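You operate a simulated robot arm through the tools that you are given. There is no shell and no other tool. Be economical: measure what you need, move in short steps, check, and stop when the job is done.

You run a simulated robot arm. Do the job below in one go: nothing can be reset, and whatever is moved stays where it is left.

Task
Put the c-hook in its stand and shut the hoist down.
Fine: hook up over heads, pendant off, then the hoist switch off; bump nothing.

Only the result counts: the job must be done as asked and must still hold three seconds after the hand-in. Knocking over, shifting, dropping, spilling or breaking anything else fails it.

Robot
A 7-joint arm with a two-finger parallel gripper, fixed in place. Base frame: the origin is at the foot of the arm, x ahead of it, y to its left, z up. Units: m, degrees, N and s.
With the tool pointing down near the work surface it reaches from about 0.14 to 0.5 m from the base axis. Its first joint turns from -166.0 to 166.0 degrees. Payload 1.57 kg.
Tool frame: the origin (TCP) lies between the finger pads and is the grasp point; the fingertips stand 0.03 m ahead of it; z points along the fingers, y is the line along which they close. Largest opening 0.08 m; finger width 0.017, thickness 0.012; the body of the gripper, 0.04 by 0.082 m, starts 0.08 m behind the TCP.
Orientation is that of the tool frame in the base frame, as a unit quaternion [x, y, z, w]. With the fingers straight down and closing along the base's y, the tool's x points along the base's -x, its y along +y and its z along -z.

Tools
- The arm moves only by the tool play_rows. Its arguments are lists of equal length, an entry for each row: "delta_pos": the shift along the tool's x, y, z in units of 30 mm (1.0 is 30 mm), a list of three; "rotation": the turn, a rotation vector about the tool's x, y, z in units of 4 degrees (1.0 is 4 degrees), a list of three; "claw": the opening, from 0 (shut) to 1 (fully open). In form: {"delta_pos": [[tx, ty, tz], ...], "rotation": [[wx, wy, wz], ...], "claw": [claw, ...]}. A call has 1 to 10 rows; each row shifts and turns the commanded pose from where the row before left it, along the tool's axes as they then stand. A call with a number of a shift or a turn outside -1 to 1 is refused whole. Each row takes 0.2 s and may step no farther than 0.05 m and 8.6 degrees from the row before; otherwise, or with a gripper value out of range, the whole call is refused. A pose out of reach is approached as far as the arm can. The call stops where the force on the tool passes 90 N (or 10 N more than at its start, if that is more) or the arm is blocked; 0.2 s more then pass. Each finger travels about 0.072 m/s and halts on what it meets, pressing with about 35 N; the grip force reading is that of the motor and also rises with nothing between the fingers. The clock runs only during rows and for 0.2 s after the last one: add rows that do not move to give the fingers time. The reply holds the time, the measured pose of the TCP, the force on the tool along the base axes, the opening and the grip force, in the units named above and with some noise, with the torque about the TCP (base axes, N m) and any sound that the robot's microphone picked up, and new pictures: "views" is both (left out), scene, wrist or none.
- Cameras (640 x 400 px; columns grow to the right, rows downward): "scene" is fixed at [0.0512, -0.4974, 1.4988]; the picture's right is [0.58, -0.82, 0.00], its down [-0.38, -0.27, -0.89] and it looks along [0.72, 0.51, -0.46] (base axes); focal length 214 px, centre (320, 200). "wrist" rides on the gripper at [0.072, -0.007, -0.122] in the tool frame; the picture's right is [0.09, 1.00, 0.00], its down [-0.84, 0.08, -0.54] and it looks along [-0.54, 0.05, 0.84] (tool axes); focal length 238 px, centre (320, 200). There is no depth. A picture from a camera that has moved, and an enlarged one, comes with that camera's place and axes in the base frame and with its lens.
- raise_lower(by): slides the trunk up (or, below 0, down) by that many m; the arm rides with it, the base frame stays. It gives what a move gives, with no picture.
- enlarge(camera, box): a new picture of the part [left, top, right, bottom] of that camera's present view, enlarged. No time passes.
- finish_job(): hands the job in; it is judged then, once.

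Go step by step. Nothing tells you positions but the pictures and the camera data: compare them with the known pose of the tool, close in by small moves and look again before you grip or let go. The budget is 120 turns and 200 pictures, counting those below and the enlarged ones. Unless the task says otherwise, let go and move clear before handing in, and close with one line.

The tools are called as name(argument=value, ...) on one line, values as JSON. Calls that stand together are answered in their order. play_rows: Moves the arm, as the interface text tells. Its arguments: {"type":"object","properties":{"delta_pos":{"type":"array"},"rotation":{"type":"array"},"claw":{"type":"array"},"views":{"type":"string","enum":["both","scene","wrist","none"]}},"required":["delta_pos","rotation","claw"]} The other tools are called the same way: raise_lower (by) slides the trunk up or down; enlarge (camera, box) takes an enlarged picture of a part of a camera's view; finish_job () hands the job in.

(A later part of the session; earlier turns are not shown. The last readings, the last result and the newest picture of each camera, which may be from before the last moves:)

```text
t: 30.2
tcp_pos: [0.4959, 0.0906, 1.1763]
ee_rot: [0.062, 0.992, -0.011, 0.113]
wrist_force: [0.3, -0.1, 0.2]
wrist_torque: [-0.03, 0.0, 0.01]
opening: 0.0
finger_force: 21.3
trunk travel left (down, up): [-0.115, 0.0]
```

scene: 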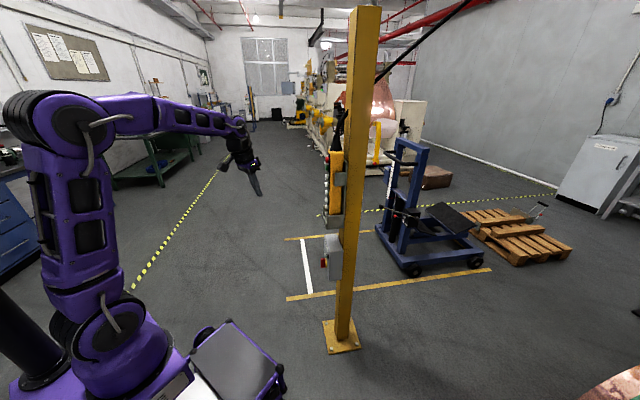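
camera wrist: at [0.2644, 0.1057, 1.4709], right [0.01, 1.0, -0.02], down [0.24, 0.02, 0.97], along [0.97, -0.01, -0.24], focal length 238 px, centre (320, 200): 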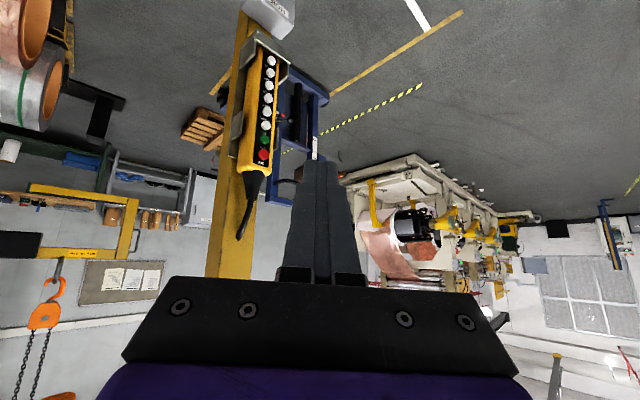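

play_rows(delta_pos=[[0, 0, 0], [0, 0, 0], [0, 0, 0], [0, 0, 0], [0, 0, 0], [0, 0, 0], [0, 0, 0], [0, 0, 0], [0, 0, 0], [0, 0, 0]], rotation=[[0.72, -0.09, -0.17], [0.72, -0.09, -0.17], [0.72, -0.09, -0.17], [0.72, -0.09, -0.17], [0.72, -0.09, -0.17], [0.72, -0.09, -0.17], [0.72, -0.09, -0.17], [0.72, -0.09, -0.17], [0.72, -0.09, -0.17], [0.72, -0.09, -0.17]], claw=[0, 0, 0, 0, 0, 0, 0, 0, 0, 0], views="none")

play_rows(delta_pos=[[0, 0, 0], [0, 0, 0], [0, 0, 0], [0, 0, 0], [0, 0, 0], [0, 0, 0], [0, 0, 0], [0, 0, 0], [0, 0, 0], [0, 0, 0]], rotation=[[0.72, -0.09, -0.17], [0.72, -0.09, -0.17], [0.72, -0.09, -0.17], [0.72, -0.09, -0.17], [0.72, -0.09, -0.17], [0.72, -0.09, -0.17], [0.72, -0.09, -0.17], [0.72, -0.09, -0.17], [0.72, -0.09, -0.17], [0.72, -0.09, -0.17]], claw=[0, 0, 0, 0, 0, 0, 0, 0, 0, 0], views="both")

```text
t: 32.4
tcp_pos: [0.4947, 0.0909, 1.179]
ee_rot: [0.03, 0.956, -0.265, 0.126]
wrist_force: [0.0, 0.2, -0.1]
wrist_torque: [0.03, 0.0, -0.01]
opening: 0.0002
finger_force: 21.9
trunk travel left (down, up): [-0.115, 0.0]
```

```text
t: 34.6
tcp_pos: [0.4954, 0.092, 1.1775]
ee_rot: [-0.005, 0.856, -0.502, 0.127]
wrist_force: [-0.6, 0.1, 0.0]
wrist_torque: [-0.06, 0.02, -0.04]
opening: 0.0001
finger_force: 21.5
trunk travel left (down, up): [-0.115, 0.0]
camera wrist: at [0.3986, 0.1833, 1.2248], right [0.03, 0.48, -0.88], down [0.7, 0.62, 0.36], along [0.72, -0.62, -0.32], focal length 238 px, centre (320, 200)
```

scene: 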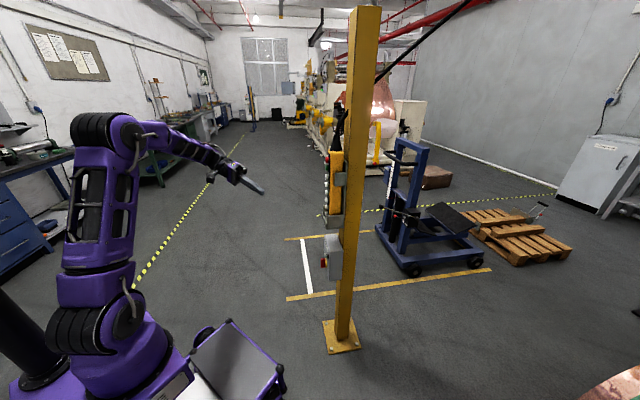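
wrist: 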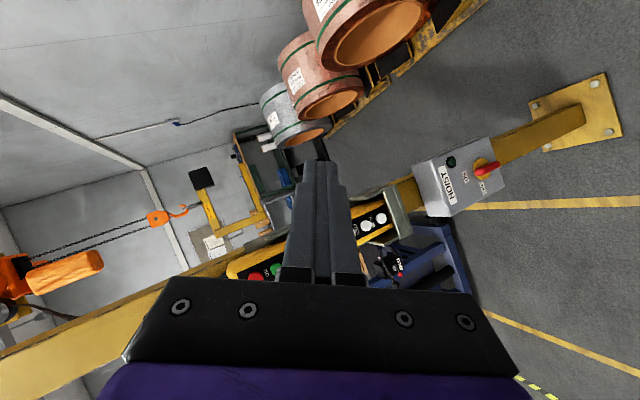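

This posture works and the camera sees the hook, trolley, pendant and switch. I'll continue to level heading -45°, rolling the camera partly upward.

play_rows(delta_pos=[[0, 0, 0], [0, 0, 0], [0, 0, 0], [0, 0, 0], [0, 0, 0], [0, 0, 0], [0, 0, 0], [0, 0, 0], [0, 0, 0], [0, 0, 0]], rotation=[[0.36, -0.227, -0.637], [0.36, -0.227, -0.637], [0.36, -0.227, -0.637], [0.36, -0.227, -0.637], [0.36, -0.227, -0.637], [0.36, -0.227, -0.637], [0.36, -0.227, -0.637], [0.36, -0.227, -0.637], [0.36, -0.227, -0.637], [0.36, -0.227, -0.637]], claw=[0, 0, 0, 0, 0, 0, 0, 0, 0, 0], views="none")

play_rows(delta_pos=[[0, 0, 0], [0, 0, 0], [0, 0, 0], [0, 0, 0], [0, 0, 0], [0, 0, 0], [0, 0, 0], [0, 0, 0], [0, 0, 0], [0, 0, 0]], rotation=[[0.36, -0.227, -0.637], [0.36, -0.227, -0.637], [0.36, -0.227, -0.637], [0.36, -0.227, -0.637], [0.36, -0.227, -0.637], [0.36, -0.227, -0.637], [0.36, -0.227, -0.637], [0.36, -0.227, -0.637], [0.36, -0.227, -0.637], [0.36, -0.227, -0.637]], claw=[0, 0, 0, 0, 0, 0, 0, 0, 0, 0], views="both")

```text
t: 36.8
tcp_pos: [0.4947, 0.0917, 1.1772]
ee_rot: [-0.217, 0.751, -0.618, 0.08]
wrist_force: [-0.4, -0.5, 0.4]
wrist_torque: [0.02, -0.02, 0.01]
opening: 0.0
finger_force: 21.2
trunk travel left (down, up): [-0.115, 0.0]
```

```text
t: 39.0
tcp_pos: [0.4957, 0.0911, 1.1774]
ee_rot: [0.413, -0.593, 0.691, -0.029]
wrist_force: [-0.2, -0.2, -0.6]
wrist_torque: [0.0, 0.02, 0.0]
opening: 0.0001
finger_force: 21.4
trunk travel left (down, up): [-0.115, 0.0]
camera wrist: at [0.3785, 0.1525, 1.2286], right [-0.51, -0.34, -0.79], down [0.19, 0.85, -0.49], along [0.84, -0.4, -0.37], focal length 238 px, centre (320, 200)
```

scene: 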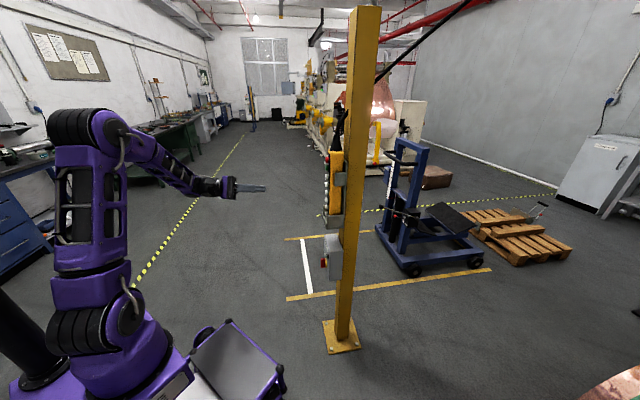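
wrist: 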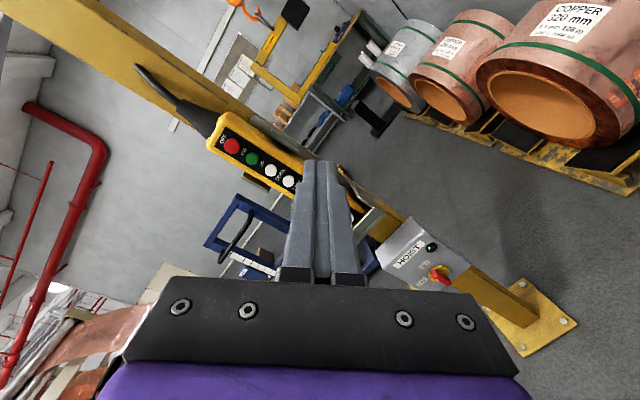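

Nearly there. I'll finish this rotation and then roll the camera fully above the tool.

play_rows(delta_pos=[[0, 0, 0], [0, 0, 0], [0, 0, 0], [0, 0, 0], [0, 0, 0], [0, 0, 0], [0, 0, 0], [0, 0, 0], [0, 0, 0], [0, 0, 0]], rotation=[[0.36, -0.227, -0.637], [0.36, -0.227, -0.637], [0.36, -0.227, -0.637], [0.36, -0.227, -0.637], [0.36, -0.227, -0.637], [0, 0, -0.8], [0, 0, -0.8], [0, 0, -0.8], [0, 0, -0.8], [0, 0, -0.8]], claw=[0, 0, 0, 0, 0, 0, 0, 0, 0, 0], views="none")

play_rows(delta_pos=[[0, 0, 0], [0, 0, 0], [0, 0, 0], [0, 0, 0], [0, 0, 0], [0, 0, 0], [0, 0, 0], [0, 0, 0]], rotation=[[0, 0, -0.9], [0, 0, -0.9], [0, 0, -0.9], [0, 0, -0.9], [0, 0, -0.9], [0, 0, -0.9], [0, 0, -0.9], [0, 0, -0.9]], claw=[0, 0, 0, 0, 0, 0, 0, 0], views="wrist")

```text
t: 41.2
tcp_pos: [0.4968, 0.0914, 1.1775]
ee_rot: [0.565, -0.424, 0.701, 0.098]
wrist_force: [0.1, 0.4, 0.5]
wrist_torque: [0.02, 0.0, -0.02]
opening: 0.0
finger_force: 20.9
trunk travel left (down, up): [-0.115, 0.0]
```

```text
t: 43.0
tcp_pos: [0.4957, 0.0921, 1.1779]
ee_rot: [0.653, -0.27, 0.654, 0.27]
wrist_force: [0.1, 0.3, 0.1]
wrist_torque: [0.02, 0.0, 0.03]
opening: 0.0
finger_force: 21.8
trunk travel left (down, up): [-0.115, 0.0]
camera wrist: at [0.4141, 0.1828, 1.2503], right [-0.7, -0.71, 0.09], down [-0.44, 0.33, -0.84], along [0.56, -0.63, -0.54], focal length 238 px, centre (320, 200)
```

wrist: 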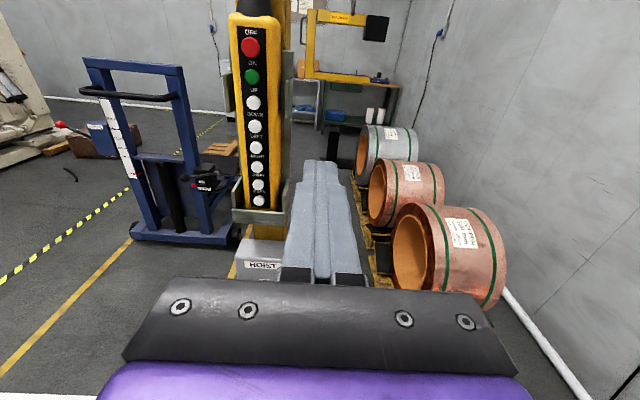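

The view is now upright and shows pendant, hook, stand and coils together. I'll zoom in on the stand and hook.

enlarge(camera="wrist", box=[290, 0, 430, 180])

enlarge(camera="wrist", box=[310, 110, 390, 210])

enlarge(camera="wrist", box=[210, 10, 310, 290])

```text
2.22 times, centred on (360, 90) of wrist
camera zoom: at [0.4141, 0.1828, 1.2503], right [-0.7, -0.71, 0.09], down [-0.44, 0.33, -0.84], along [0.56, -0.63, -0.54], focal length 530 px, centre (231, 444)
```

zoom: 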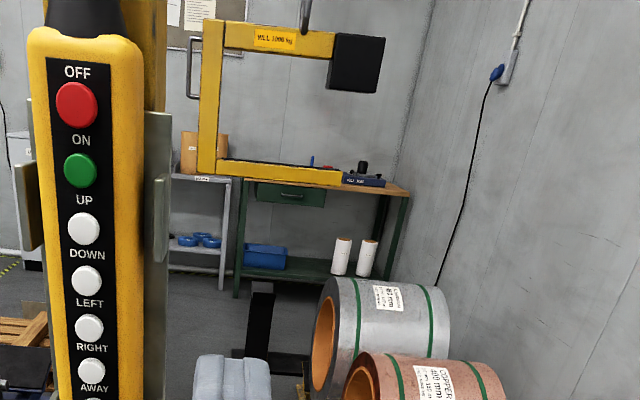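

```text
4.00 times, centred on (350, 160) of wrist
camera zoom: at [0.4141, 0.1828, 1.2503], right [-0.7, -0.71, 0.09], down [-0.44, 0.33, -0.84], along [0.56, -0.63, -0.54], focal length 953 px, centre (200, 360)
```

zoom: 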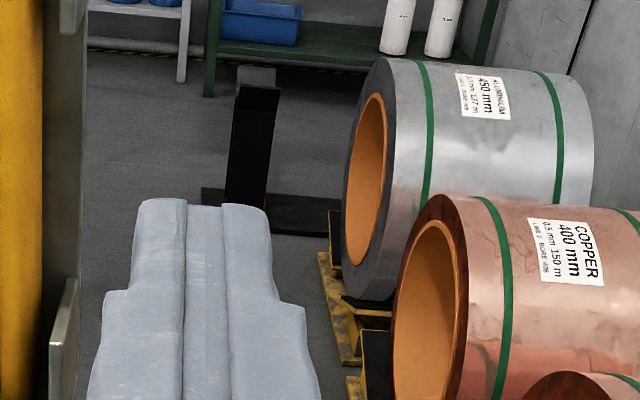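

```text
1.43 times, centred on (260, 150) of wrist
camera zoom: at [0.4141, 0.1828, 1.2503], right [-0.7, -0.71, 0.09], down [-0.44, 0.33, -0.84], along [0.56, -0.63, -0.54], focal length 340 px, centre (406, 271)
```

zoom: 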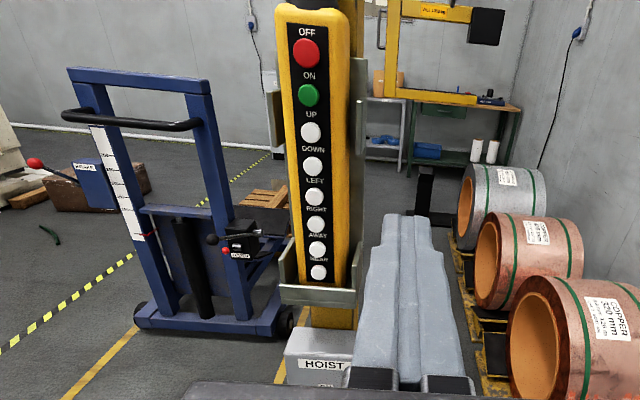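

enlarge(camera="wrist", box=[355, 120, 379, 135])

enlarge(camera="wrist", box=[340, 122, 390, 172])

```text
16.00 times, centred on (367, 128) of wrist
camera zoom: at [0.4141, 0.1828, 1.2503], right [-0.7, -0.71, 0.09], down [-0.44, 0.33, -0.84], along [0.56, -0.63, -0.54], focal length 3814 px, centre (-432, 1360)
```

zoom: 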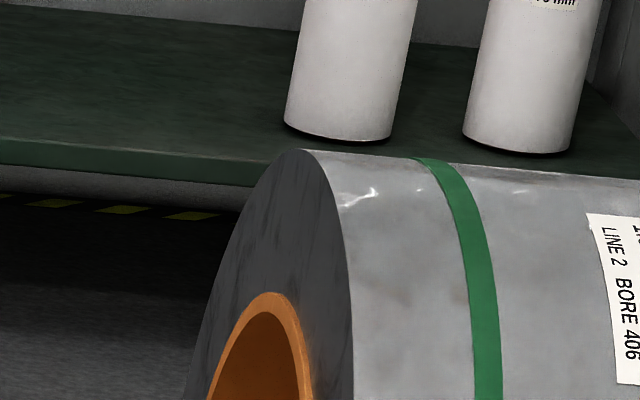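

```text
8.00 times, centred on (365, 147) of wrist
camera zoom: at [0.4141, 0.1828, 1.2503], right [-0.7, -0.71, 0.09], down [-0.44, 0.33, -0.84], along [0.56, -0.63, -0.54], focal length 1907 px, centre (-40, 624)
```

zoom: 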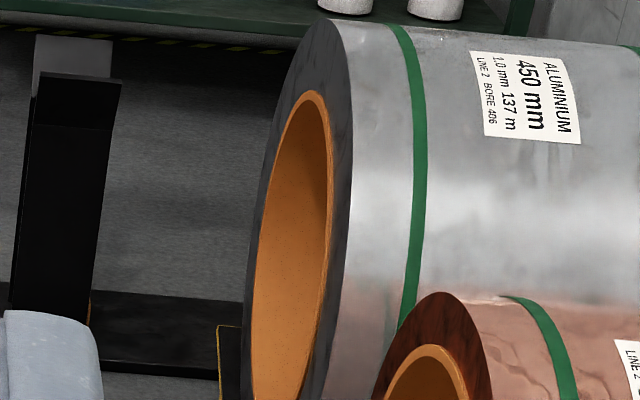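

enlarge(camera="wrist", box=[322, 120, 346, 135])

enlarge(camera="wrist", box=[310, 145, 350, 175])

```text
16.00 times, centred on (334, 128) of wrist
camera zoom: at [0.4141, 0.1828, 1.2503], right [-0.7, -0.71, 0.09], down [-0.44, 0.33, -0.84], along [0.56, -0.63, -0.54], focal length 3814 px, centre (96, 1360)
```

zoom: 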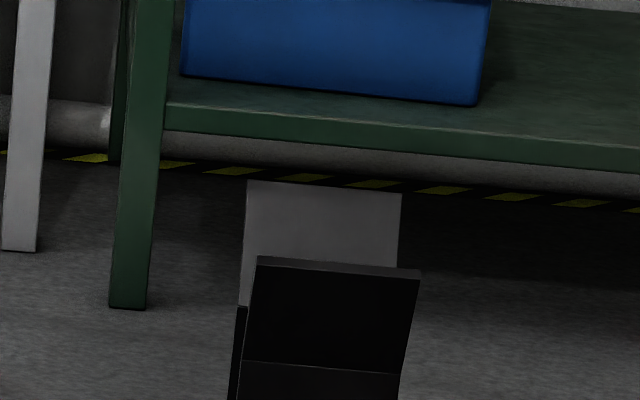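

```text
13.33 times, centred on (330, 160) of wrist
camera zoom: at [0.4141, 0.1828, 1.2503], right [-0.7, -0.71, 0.09], down [-0.44, 0.33, -0.84], along [0.56, -0.63, -0.54], focal length 3178 px, centre (187, 733)
```

zoom: 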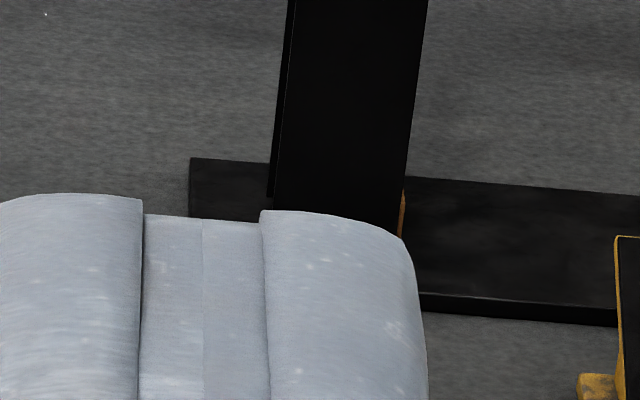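

The stand is now clear: two cheek plates, the front one flared at the top, form a slot in the C-hook's plane with a wooden block low inside. I'll look closely at the C-hook, bail and crane hook.

enlarge(camera="wrist", box=[295, 0, 395, 90])

```text
4.44 times, centred on (345, 45) of wrist
camera zoom: at [0.4141, 0.1828, 1.2503], right [-0.7, -0.71, 0.09], down [-0.44, 0.33, -0.84], along [0.56, -0.63, -0.54], focal length 1059 px, centre (209, 889)
```

zoom: 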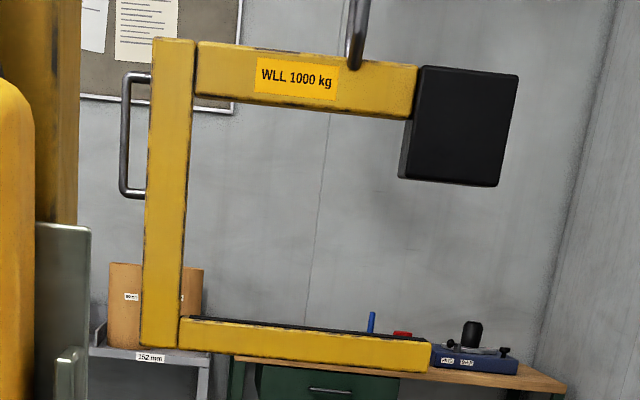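

I'll line up with the UP button at (0.769, -0.032, 1.166), starting with the sideways shift and then a partial approach.

play_rows(delta_pos=[[-0.06, -0.5, 0], [-0.06, -0.5, 0], [-0.06, -0.5, 0], [-0.06, -0.5, 0], [-0.06, -0.5, 0], [-0.06, -0.5, 0], [-0.04, -0.5, 0], [0, 0, 0.5], [0, 0, 0.5], [0, 0, 0.5]], rotation=[[0, 0, 0], [0, 0, 0], [0, 0, 0], [0, 0, 0], [0, 0, 0], [0, 0, 0], [0, 0, 0], [0, 0, 0], [0, 0, 0], [0, 0, 0]], claw=[0, 0, 0, 0, 0, 0, 0, 0, 0, 0], views="none")

play_rows(delta_pos=[[0, 0, 0.5], [0, 0, 0.5], [0, 0, 0.5], [0, 0, 0.5], [0, 0, 0.5], [0, 0, 0.5], [0, 0, 0.5], [0, 0, 0.5], [0, 0, 0], [0, 0, 0]], rotation=[[0, 0, 0], [0, 0, 0], [0, 0, 0], [0, 0, 0], [0, 0, 0], [0, 0, 0], [0, 0, 0], [0, 0, 0], [0, 0, 0], [0, 0, 0]], claw=[0, 0, 0, 0, 0, 0, 0, 0, 0, 0], views="both")

```text
t: 45.2
tcp_pos: [0.6021, 0.1333, 1.1658]
ee_rot: [0.653, -0.271, 0.654, 0.269]
wrist_force: [0.1, 0.0, 0.2]
wrist_torque: [0.0, 0.01, -0.03]
opening: 0.0
finger_force: 21.3
trunk travel left (down, up): [-0.115, 0.0]
```

```text
t: 47.4
tcp_pos: [0.6872, 0.0509, 1.1663]
ee_rot: [0.652, -0.271, 0.654, 0.27]
wrist_force: [0.6, -0.3, -0.1]
wrist_torque: [-0.01, -0.01, 0.02]
opening: 0.0
finger_force: 21.3
trunk travel left (down, up): [-0.115, 0.0]
camera wrist: at [0.6057, 0.1407, 1.2382], right [-0.7, -0.71, 0.09], down [-0.44, 0.33, -0.84], along [0.56, -0.63, -0.54], focal length 238 px, centre (320, 200)
```

scene: 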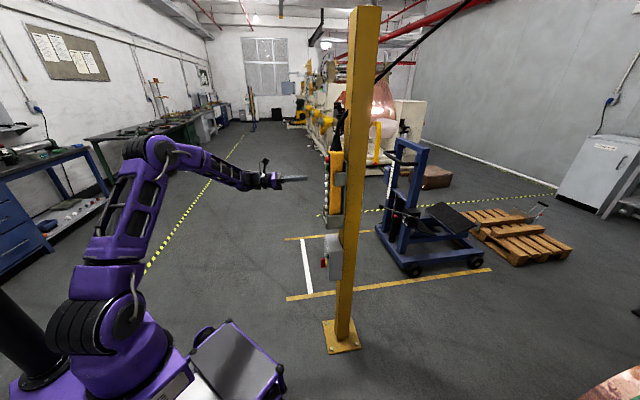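
wrist: 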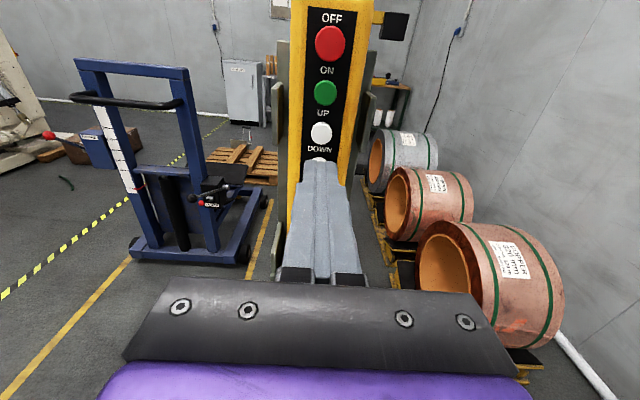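

The tip is level with UP by my projection. I'll close in to about 15 mm and take a look.

play_rows(delta_pos=[[0, 0, 0.4], [0, 0, 0.4], [0, 0, 0.4], [0, 0, 0.4], [0, 0, 0.4], [0, 0, 0]], rotation=[[0, 0, 0], [0, 0, 0], [0, 0, 0], [0, 0, 0], [0, 0, 0], [0, 0, 0]], claw=[0, 0, 0, 0, 0, 0], views="wrist")

enlarge(camera="scene", box=[270, 120, 370, 220])

```text
t: 48.8
tcp_pos: [0.73, 0.0059, 1.1664]
ee_rot: [0.653, -0.271, 0.654, 0.27]
wrist_force: [0.2, -0.2, 0.2]
wrist_torque: [0.02, -0.04, 0.01]
opening: 0.0
finger_force: 21.5
trunk travel left (down, up): [-0.115, 0.0]
camera wrist: at [0.6481, 0.097, 1.2389], right [-0.7, -0.7, 0.09], down [-0.44, 0.33, -0.84], along [0.56, -0.63, -0.54], focal length 238 px, centre (320, 200)
```

wrist: 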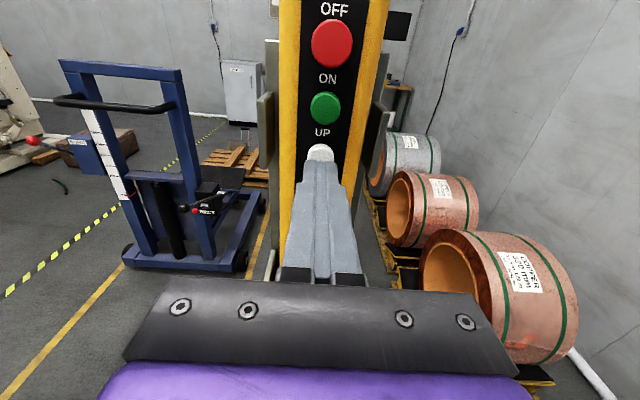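

```text
4.00 times, centred on (320, 170) of scene
camera zoom: at [0.0512, -0.4974, 1.4988], right [0.58, -0.82, 0.0], down [-0.38, -0.27, -0.89], along [0.72, 0.51, -0.46], focal length 858 px, centre (320, 320)
```

zoom: 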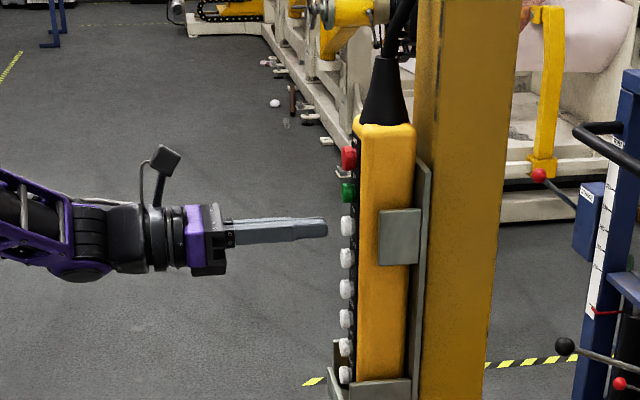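

The tip faces UP with about 17 mm of gap. I'll press gently in small steps and read the force and sound.

play_rows(delta_pos=[[0, 0, 0.3], [0, 0, 0.2], [0, 0, 0.1], [0, 0, 0.1]], rotation=[[0, 0, 0], [0, 0, 0], [0, 0, 0], [0, 0, 0]], claw=[0, 0, 0, 0], views="wrist")

```text
t: 49.8
tcp_pos: [0.7446, -0.0074, 1.1664]
ee_rot: [0.652, -0.271, 0.655, 0.27]
wrist_force: [-2.4, 1.3, -0.3]
wrist_torque: [0.0, 0.02, -0.02]
opening: 0.0
finger_force: 21.2
trunk travel left (down, up): [-0.115, 0.0]
camera wrist: at [0.6627, 0.0835, 1.2395], right [-0.7, -0.7, 0.09], down [-0.44, 0.33, -0.84], along [0.56, -0.63, -0.54], focal length 238 px, centre (320, 200)
```

wrist: 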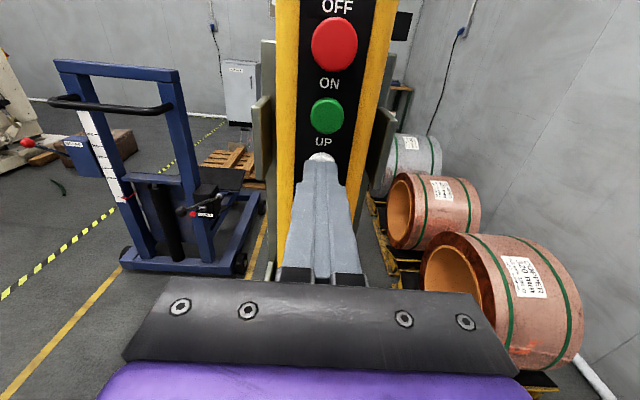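

Light contact, about 2.7 N. I'll press a little further.

play_rows(delta_pos=[[0, 0, 0.1], [0, 0, 0]], rotation=[[0, 0, 0], [0, 0, 0]], claw=[0, 0], views="wrist")

enlarge(camera="wrist", box=[340, 0, 460, 110])

```text
t: 50.4
tcp_pos: [0.7455, -0.0087, 1.1676]
ee_rot: [0.653, -0.27, 0.655, 0.269]
wrist_force: [-1.7, 2.2, 2.2]
wrist_torque: [-0.04, -0.07, -0.01]
opening: 0.0
finger_force: 21.4
trunk travel left (down, up): [-0.115, 0.0]
camera wrist: at [0.6645, 0.0817, 1.2393], right [-0.7, -0.71, 0.09], down [-0.44, 0.33, -0.84], along [0.56, -0.63, -0.54], focal length 238 px, centre (320, 200)
```

wrist: 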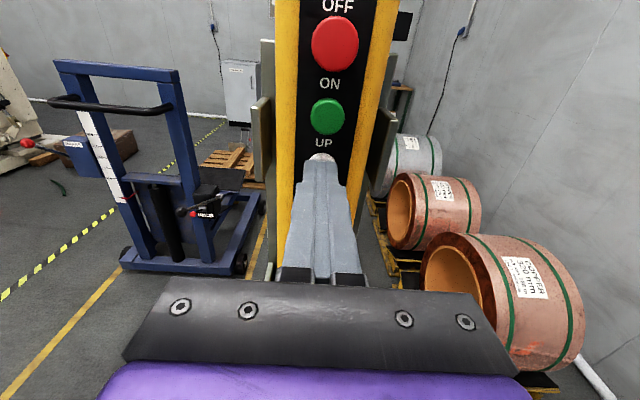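

```text
3.64 times, centred on (400, 55) of wrist
camera zoom: at [0.6645, 0.0817, 1.2393], right [-0.7, -0.71, 0.09], down [-0.44, 0.33, -0.84], along [0.56, -0.63, -0.54], focal length 867 px, centre (29, 727)
```

zoom: 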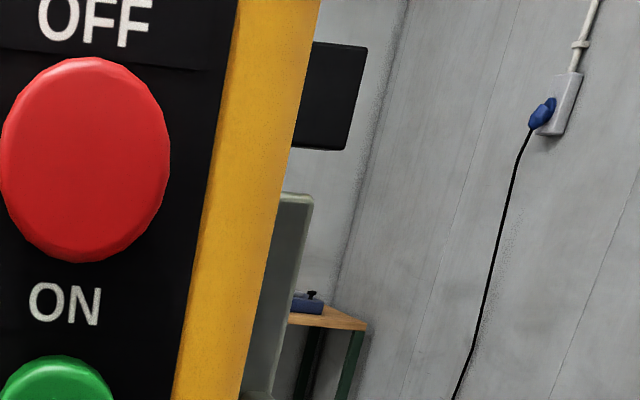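

play_rows(delta_pos=[[0, 0, 0.1], [0, 0, 0.1], [0, 0, 0]], rotation=[[0, 0, 0], [0, 0, 0], [0, 0, 0]], claw=[0, 0, 0], views="none")

enlarge(camera="wrist", box=[340, 0, 460, 110])

```text
t: 51.2
tcp_pos: [0.7499, -0.0124, 1.1672]
ee_rot: [0.652, -0.271, 0.654, 0.27]
wrist_force: [-17.2, 9.5, -1.0]
wrist_torque: [0.08, 0.02, -0.2]
opening: 0.0001
finger_force: 21.9
trunk travel left (down, up): [-0.115, 0.0]
```

```text
3.64 times, centred on (400, 55) of wrist
camera zoom: at [0.6676, 0.0787, 1.2393], right [-0.7, -0.71, 0.09], down [-0.44, 0.33, -0.84], along [0.56, -0.63, -0.54], focal length 867 px, centre (29, 727)
```

zoom: 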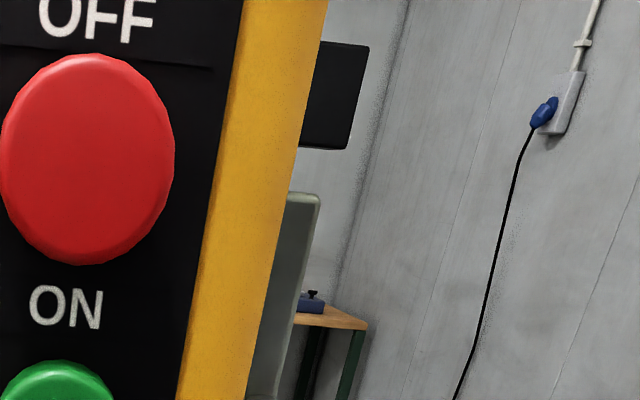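

UP bottomed out at about 20 N with no motion or sound, so the pendant likely isn't on yet. I'll back off and press ON at z≈1.204.

play_rows(delta_pos=[[0, 0, -0.5], [0, 0, -0.5], [0.6, 0, 0], [0.65, 0, 0], [0, 0, 0]], rotation=[[0, 0, 0], [0, 0, 0], [0, 0, 0], [0, 0, 0], [0, 0, 0]], claw=[0, 0, 0, 0, 0], views="wrist")

enlarge(camera="scene", box=[295, 130, 365, 290])

```text
t: 52.4
tcp_pos: [0.7301, 0.0065, 1.2054]
ee_rot: [0.652, -0.271, 0.654, 0.27]
wrist_force: [-0.4, -0.2, 0.0]
wrist_torque: [0.0, 0.0, -0.05]
opening: 0.0
finger_force: 21.4
trunk travel left (down, up): [-0.115, 0.0]
camera wrist: at [0.6476, 0.0976, 1.2779], right [-0.7, -0.7, 0.09], down [-0.44, 0.33, -0.84], along [0.56, -0.63, -0.54], focal length 238 px, centre (320, 200)
```

wrist: 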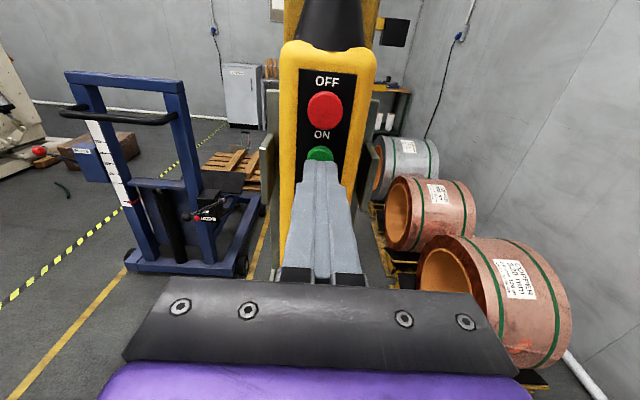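

```text
2.50 times, centred on (330, 210) of scene
camera zoom: at [0.0512, -0.4974, 1.4988], right [0.58, -0.82, 0.0], down [-0.38, -0.27, -0.89], along [0.72, 0.51, -0.46], focal length 536 px, centre (295, 175)
```

zoom: 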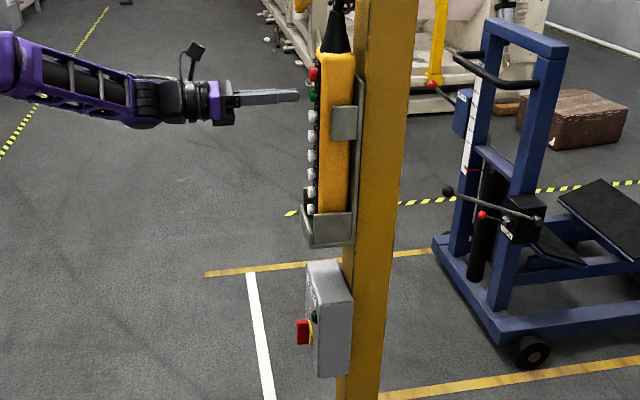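

play_rows(delta_pos=[[0, 0, 0.4], [0, 0, 0.3], [0, 0, 0.1], [0, 0, 0.1], [0, 0, 0]], rotation=[[0, 0, 0], [0, 0, 0], [0, 0, 0], [0, 0, 0], [0, 0, 0]], claw=[0, 0, 0, 0, 0], views="none")

```text
t: 53.6
tcp_pos: [0.7484, -0.0125, 1.2047]
ee_rot: [0.653, -0.27, 0.655, 0.269]
wrist_force: [-2.2, 3.7, -0.2]
wrist_torque: [0.01, -0.08, 0.01]
opening: 0.0002
finger_force: 21.5
trunk travel left (down, up): [-0.115, 0.0]
```

play_rows(delta_pos=[[0, 0, 0.1], [0, 0, 0.05], [0, 0, 0]], rotation=[[0, 0, 0], [0, 0, 0], [0, 0, 0]], claw=[0, 0, 0], views="none")

```text
t: 54.4
tcp_pos: [0.7479, -0.0135, 1.2047]
ee_rot: [0.652, -0.27, 0.655, 0.269]
wrist_force: [-26.5, 13.8, -2.3]
wrist_torque: [0.06, 0.19, -0.29]
opening: 0.0
finger_force: 21.1
trunk travel left (down, up): [-0.115, 0.0]
```

ON was pressed firmly (30 N). Back off, return to UP, and press while watching the counterweight.

play_rows(delta_pos=[[0, 0, -0.5], [0, 0, -0.5], [-0.6, 0, 0], [-0.65, 0, 0], [0, 0, 0.5], [0, 0, 0.25], [0, 0, 0.1], [0, 0, 0.1], [0, 0, 0]], rotation=[[0, 0, 0], [0, 0, 0], [0, 0, 0], [0, 0, 0], [0, 0, 0], [0, 0, 0], [0, 0, 0], [0, 0, 0], [0, 0, 0]], claw=[0, 0, 0, 0, 0, 0, 0, 0, 0], views="none")

enlarge(camera="wrist", box=[340, 0, 460, 110])

```text
t: 56.4
tcp_pos: [0.749, -0.0133, 1.1671]
ee_rot: [0.652, -0.271, 0.655, 0.269]
wrist_force: [-15.8, 8.4, -1.8]
wrist_torque: [0.09, 0.0, -0.18]
opening: 0.0001
finger_force: 21.2
trunk travel left (down, up): [-0.115, 0.0]
```

```text
3.64 times, centred on (400, 55) of wrist
camera zoom: at [0.6669, 0.0782, 1.2393], right [-0.7, -0.71, 0.09], down [-0.44, 0.33, -0.84], along [0.56, -0.63, -0.54], focal length 867 px, centre (29, 727)
```

zoom: 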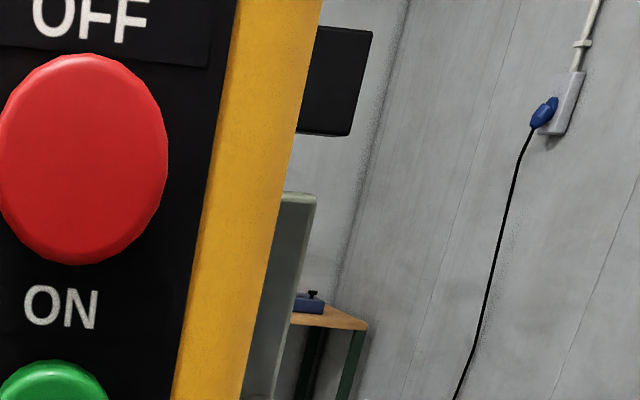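

The counterweight rose about 3 cm, so UP works. Now I'll back off and go down to AWAY at z≈1.018.

play_rows(delta_pos=[[0, 0, -0.5], [0, 0, -0.5], [-0.62, 0, 0], [-0.62, 0, 0], [-0.62, 0, 0], [-0.62, 0, 0], [-0.62, 0, 0], [-0.62, 0, 0], [-0.62, 0, 0], [-0.62, 0, 0]], rotation=[[0, 0, 0], [0, 0, 0], [0, 0, 0], [0, 0, 0], [0, 0, 0], [0, 0, 0], [0, 0, 0], [0, 0, 0], [0, 0, 0], [0, 0, 0]], claw=[0, 0, 0, 0, 0, 0, 0, 0, 0, 0], views="wrist")

enlarge(camera="scene", box=[280, 140, 360, 240])

```text
t: 58.6
tcp_pos: [0.7284, 0.0083, 1.0182]
ee_rot: [0.652, -0.271, 0.655, 0.27]
wrist_force: [-0.5, 1.6, -0.4]
wrist_torque: [0.0, -0.01, 0.0]
opening: 0.0
finger_force: 21.6
trunk travel left (down, up): [-0.115, 0.0]
camera wrist: at [0.6474, 0.099, 1.0906], right [-0.7, -0.71, 0.09], down [-0.44, 0.33, -0.84], along [0.56, -0.63, -0.54], focal length 238 px, centre (320, 200)
```

wrist: 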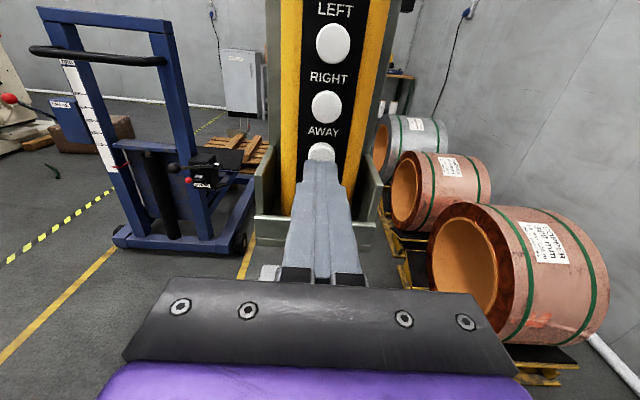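

```text
4.00 times, centred on (320, 190) of scene
camera zoom: at [0.0512, -0.4974, 1.4988], right [0.58, -0.82, 0.0], down [-0.38, -0.27, -0.89], along [0.72, 0.51, -0.46], focal length 858 px, centre (320, 240)
```

zoom: 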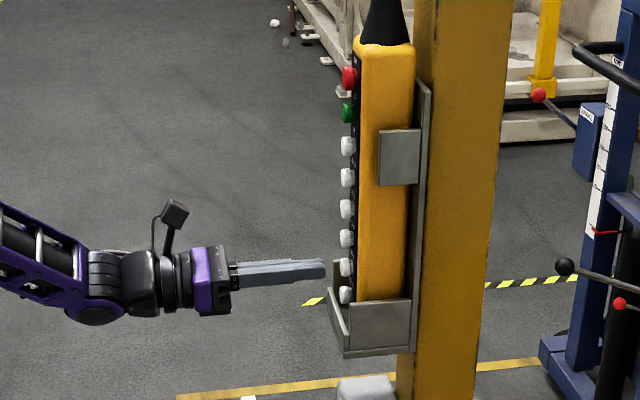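

Aligned with AWAY. I'll give a measured pulse and then release.

play_rows(delta_pos=[[0, 0, 0.5], [0, 0, 0.3], [0, 0, 0.2], [0, 0, 0], [0, 0, 0], [0, 0, 0], [0, 0, -0.5], [0, 0, -0.5], [0, 0, 0]], rotation=[[0, 0, 0], [0, 0, 0], [0, 0, 0], [0, 0, 0], [0, 0, 0], [0, 0, 0], [0, 0, 0], [0, 0, 0], [0, 0, 0]], claw=[0, 0, 0, 0, 0, 0, 0, 0, 0], views="none")

play_rows(delta_pos=[[0.5, 0.35, -0.6], [0.5, 0.35, -0.6], [0.5, 0.35, -0.6], [0.5, 0.35, -0.6], [0.5, 0.35, -0.6], [0.5, 0.35, -0.6], [0.5, 0.35, -0.6], [0.5, 0.35, -0.6], [0.5, 0.35, -0.6], [0.5, 0.35, -0.6]], rotation=[[0, 0, 0], [0, 0, 0], [0, 0, 0], [0, 0, 0], [0, 0, 0], [0, 0, 0], [0, 0, 0], [0, 0, 0], [0, 0, 0], [0, 0, 0]], claw=[0, 0, 0, 0, 0, 0, 0, 0, 0, 0], views="wrist")

enlarge(camera="wrist", box=[280, 0, 420, 180])

```text
t: 60.6
tcp_pos: [0.7287, 0.0086, 1.0184]
ee_rot: [0.652, -0.271, 0.655, 0.27]
wrist_force: [0.2, 0.0, -0.7]
wrist_torque: [0.02, 0.01, -0.01]
opening: 0.0001
finger_force: 21.0
trunk travel left (down, up): [-0.115, 0.0]
```

```text
t: 62.8
tcp_pos: [0.5283, 0.0589, 1.1682]
ee_rot: [0.652, -0.272, 0.655, 0.269]
wrist_force: [0.0, 0.2, 0.0]
wrist_torque: [0.0, -0.04, -0.04]
opening: 0.0001
finger_force: 21.7
trunk travel left (down, up): [-0.115, 0.0]
camera wrist: at [0.4462, 0.1506, 1.2397], right [-0.7, -0.71, 0.09], down [-0.44, 0.33, -0.84], along [0.56, -0.63, -0.54], focal length 238 px, centre (320, 200)
```

wrist: 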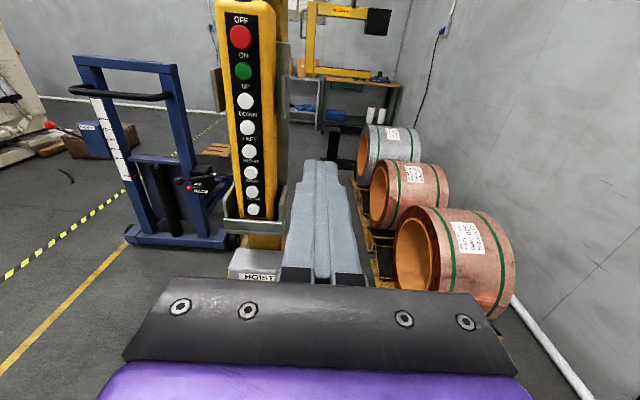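

```text
2.22 times, centred on (350, 90) of wrist
camera zoom: at [0.4462, 0.1506, 1.2397], right [-0.7, -0.71, 0.09], down [-0.44, 0.33, -0.84], along [0.56, -0.63, -0.54], focal length 530 px, centre (253, 444)
```

zoom: 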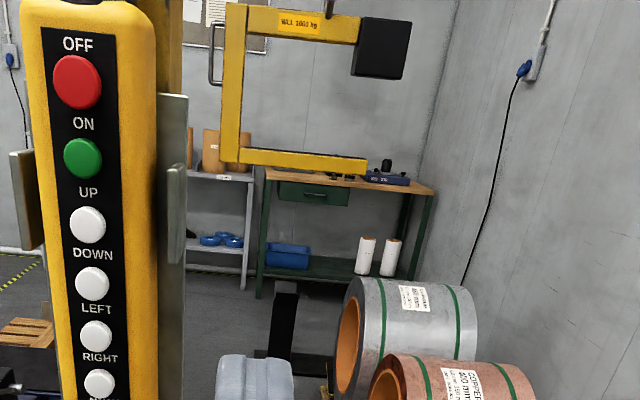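

The hook rose as expected but didn't move noticeably away, so the AWAY press was perhaps too shallow. I'll go back and press while checking force.

play_rows(delta_pos=[[-0.5, -0.35, 0.6], [-0.5, -0.35, 0.6], [-0.5, -0.35, 0.6], [-0.5, -0.35, 0.6], [-0.5, -0.35, 0.6], [-0.5, -0.35, 0.6], [-0.5, -0.35, 0.6], [-0.5, -0.35, 0.6], [-0.5, -0.35, 0.6], [-0.5, -0.35, 0.6]], rotation=[[0, 0, 0], [0, 0, 0], [0, 0, 0], [0, 0, 0], [0, 0, 0], [0, 0, 0], [0, 0, 0], [0, 0, 0], [0, 0, 0], [0, 0, 0]], claw=[0, 0, 0, 0, 0, 0, 0, 0, 0, 0], views="none")

play_rows(delta_pos=[[0, 0, 0.5], [0, 0, 0.3], [0, 0, 0.2], [0, 0, 0]], rotation=[[0, 0, 0], [0, 0, 0], [0, 0, 0], [0, 0, 0]], claw=[0, 0, 0, 0], views="none")

```text
t: 65.0
tcp_pos: [0.7311, 0.0055, 1.0167]
ee_rot: [0.652, -0.271, 0.655, 0.27]
wrist_force: [0.3, 0.5, -0.2]
wrist_torque: [0.01, 0.03, 0.0]
opening: 0.0003
finger_force: 21.5
trunk travel left (down, up): [-0.115, 0.0]
```

```text
t: 66.0
tcp_pos: [0.7508, -0.0128, 1.0184]
ee_rot: [0.653, -0.27, 0.654, 0.269]
wrist_force: [-12.9, 9.4, 1.3]
wrist_torque: [-0.04, 0.03, -0.11]
opening: 0.0003
finger_force: 21.7
trunk travel left (down, up): [-0.115, 0.0]
```

It's at the stop now (16 N). I'll hold briefly, release and look.

play_rows(delta_pos=[[0, 0, 0], [0, 0, 0], [0, 0, -0.5], [0, 0, -0.5], [0, 0, 0]], rotation=[[0, 0, 0], [0, 0, 0], [0, 0, 0], [0, 0, 0], [0, 0, 0]], claw=[0, 0, 0, 0, 0], views="none")

play_rows(delta_pos=[[0.5, 0.35, -0.6], [0.5, 0.35, -0.6], [0.5, 0.35, -0.6], [0.5, 0.35, -0.6], [0.5, 0.35, -0.6], [0.5, 0.35, -0.6], [0.5, 0.35, -0.6], [0.5, 0.35, -0.6], [0.5, 0.35, -0.6], [0.5, 0.35, -0.6]], rotation=[[0, 0, 0], [0, 0, 0], [0, 0, 0], [0, 0, 0], [0, 0, 0], [0, 0, 0], [0, 0, 0], [0, 0, 0], [0, 0, 0], [0, 0, 0]], claw=[0, 0, 0, 0, 0, 0, 0, 0, 0, 0], views="none")

enlarge(camera="wrist", box=[280, 0, 420, 180])

```text
t: 67.2
tcp_pos: [0.729, 0.0085, 1.0187]
ee_rot: [0.652, -0.272, 0.655, 0.27]
wrist_force: [1.0, 0.4, 0.3]
wrist_torque: [0.02, -0.02, 0.0]
opening: 0.0001
finger_force: 21.3
trunk travel left (down, up): [-0.115, 0.0]
```

```text
t: 69.4
tcp_pos: [0.5267, 0.0583, 1.1682]
ee_rot: [0.653, -0.27, 0.654, 0.27]
wrist_force: [0.3, 0.1, -0.3]
wrist_torque: [0.0, -0.02, -0.01]
opening: 0.0
finger_force: 21.1
trunk travel left (down, up): [-0.115, 0.0]
```

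```text
2.22 times, centred on (350, 90) of wrist
camera zoom: at [0.4454, 0.1499, 1.2407], right [-0.7, -0.71, 0.09], down [-0.44, 0.33, -0.84], along [0.56, -0.63, -0.54], focal length 530 px, centre (253, 444)
```

zoom: 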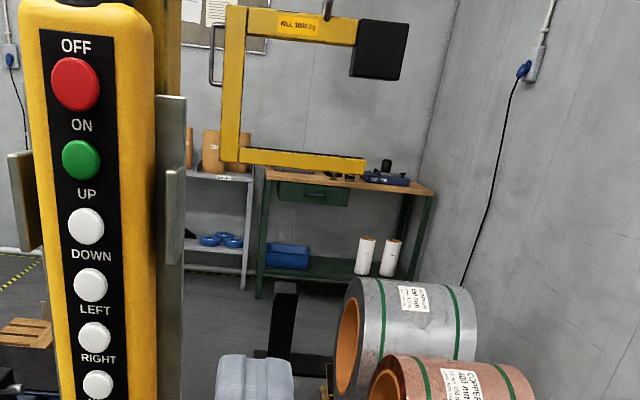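

AWAY moved it only slightly, a few cm. I'll take a finer reference image here.

enlarge(camera="wrist", box=[295, 0, 395, 90])

```text
4.44 times, centred on (345, 45) of wrist
camera zoom: at [0.4454, 0.1499, 1.2407], right [-0.7, -0.71, 0.09], down [-0.44, 0.33, -0.84], along [0.56, -0.63, -0.54], focal length 1059 px, centre (209, 889)
```

zoom: 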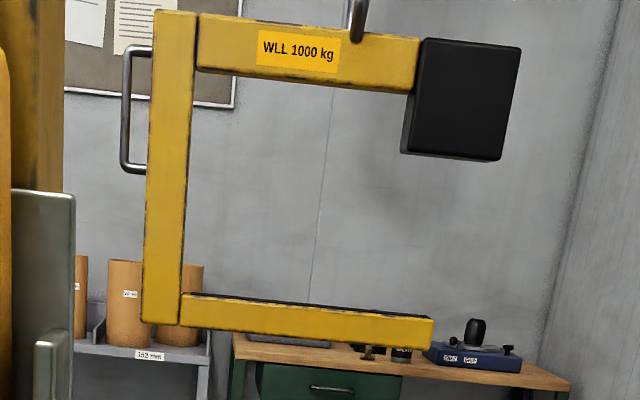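

AWAY moved it about 3 cm, so it's slow. The slot centre is near a≈3.0 (depth along the pressing direction) and u≈-0.17; the hook is at a≈2.6. I'll hold AWAY longer to measure the speed.

play_rows(delta_pos=[[-0.5, -0.35, 0.6], [-0.5, -0.35, 0.6], [-0.5, -0.35, 0.6], [-0.5, -0.35, 0.6], [-0.5, -0.35, 0.6], [-0.5, -0.35, 0.6], [-0.5, -0.35, 0.6], [-0.5, -0.35, 0.6], [-0.5, -0.35, 0.6], [-0.5, -0.35, 0.6]], rotation=[[0, 0, 0], [0, 0, 0], [0, 0, 0], [0, 0, 0], [0, 0, 0], [0, 0, 0], [0, 0, 0], [0, 0, 0], [0, 0, 0], [0, 0, 0]], claw=[0, 0, 0, 0, 0, 0, 0, 0, 0, 0], views="none")

play_rows(delta_pos=[[0, 0, 0.5], [0, 0, 0.35], [0, 0, 0.2], [0, 0, 0], [0, 0, 0], [0, 0, 0], [0, 0, 0], [0, 0, 0], [0, 0, 0], [0, 0, 0]], rotation=[[0, 0, 0], [0, 0, 0], [0, 0, 0], [0, 0, 0], [0, 0, 0], [0, 0, 0], [0, 0, 0], [0, 0, 0], [0, 0, 0], [0, 0, 0]], claw=[0, 0, 0, 0, 0, 0, 0, 0, 0, 0], views="none")

play_rows(delta_pos=[[0, 0, 0], [0, 0, 0], [0, 0, 0], [0, 0, 0], [0, 0, 0], [0, 0, 0], [0, 0, 0], [0, 0, 0], [0, 0, -0.5], [0, 0, -0.55]], rotation=[[0, 0, 0], [0, 0, 0], [0, 0, 0], [0, 0, 0], [0, 0, 0], [0, 0, 0], [0, 0, 0], [0, 0, 0], [0, 0, 0], [0, 0, 0]], claw=[0, 0, 0, 0, 0, 0, 0, 0, 0, 0], views="none")

play_rows(delta_pos=[[0.5, 0.35, -0.6], [0.5, 0.35, -0.6], [0.5, 0.35, -0.6], [0.5, 0.35, -0.6], [0.5, 0.35, -0.6], [0.5, 0.35, -0.6], [0.5, 0.35, -0.6], [0.5, 0.35, -0.6], [0.5, 0.35, -0.6], [0.5, 0.35, -0.6]], rotation=[[0, 0, 0], [0, 0, 0], [0, 0, 0], [0, 0, 0], [0, 0, 0], [0, 0, 0], [0, 0, 0], [0, 0, 0], [0, 0, 0], [0, 0, 0]], claw=[0, 0, 0, 0, 0, 0, 0, 0, 0, 0], views="none")

enlarge(camera="wrist", box=[295, 0, 395, 90])

```text
t: 71.6
tcp_pos: [0.729, 0.0071, 1.0187]
ee_rot: [0.652, -0.271, 0.655, 0.269]
wrist_force: [0.0, -0.3, 0.9]
wrist_torque: [0.0, 0.02, -0.01]
opening: 0.0
finger_force: 21.5
trunk travel left (down, up): [-0.115, 0.0]
```

```text
t: 73.8
tcp_pos: [0.7504, -0.0124, 1.0188]
ee_rot: [0.653, -0.271, 0.654, 0.269]
wrist_force: [-43.6, 21.4, -8.7]
wrist_torque: [0.14, 0.31, -0.52]
opening: 0.0002
finger_force: 21.2
trunk travel left (down, up): [-0.115, 0.0]
```

```text
t: 76.0
tcp_pos: [0.73, 0.0066, 1.0197]
ee_rot: [0.651, -0.271, 0.655, 0.271]
wrist_force: [-0.8, -0.3, 0.4]
wrist_torque: [-0.02, -0.01, 0.0]
opening: 0.0
finger_force: 21.3
trunk travel left (down, up): [-0.115, 0.0]
```

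```text
t: 78.2
tcp_pos: [0.5288, 0.0603, 1.167]
ee_rot: [0.653, -0.27, 0.655, 0.269]
wrist_force: [-1.0, -0.5, 0.3]
wrist_torque: [0.02, 0.03, 0.0]
opening: 0.0
finger_force: 21.1
trunk travel left (down, up): [-0.115, 0.0]
```

```text
4.44 times, centred on (345, 45) of wrist
camera zoom: at [0.4462, 0.1506, 1.2396], right [-0.7, -0.71, 0.09], down [-0.44, 0.33, -0.84], along [0.56, -0.63, -0.54], focal length 1059 px, centre (209, 889)
```

zoom: 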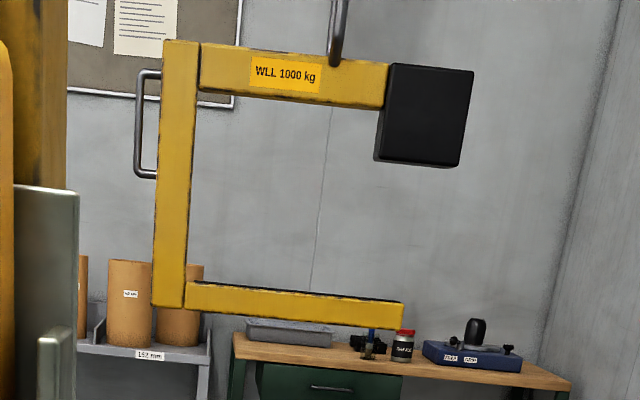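

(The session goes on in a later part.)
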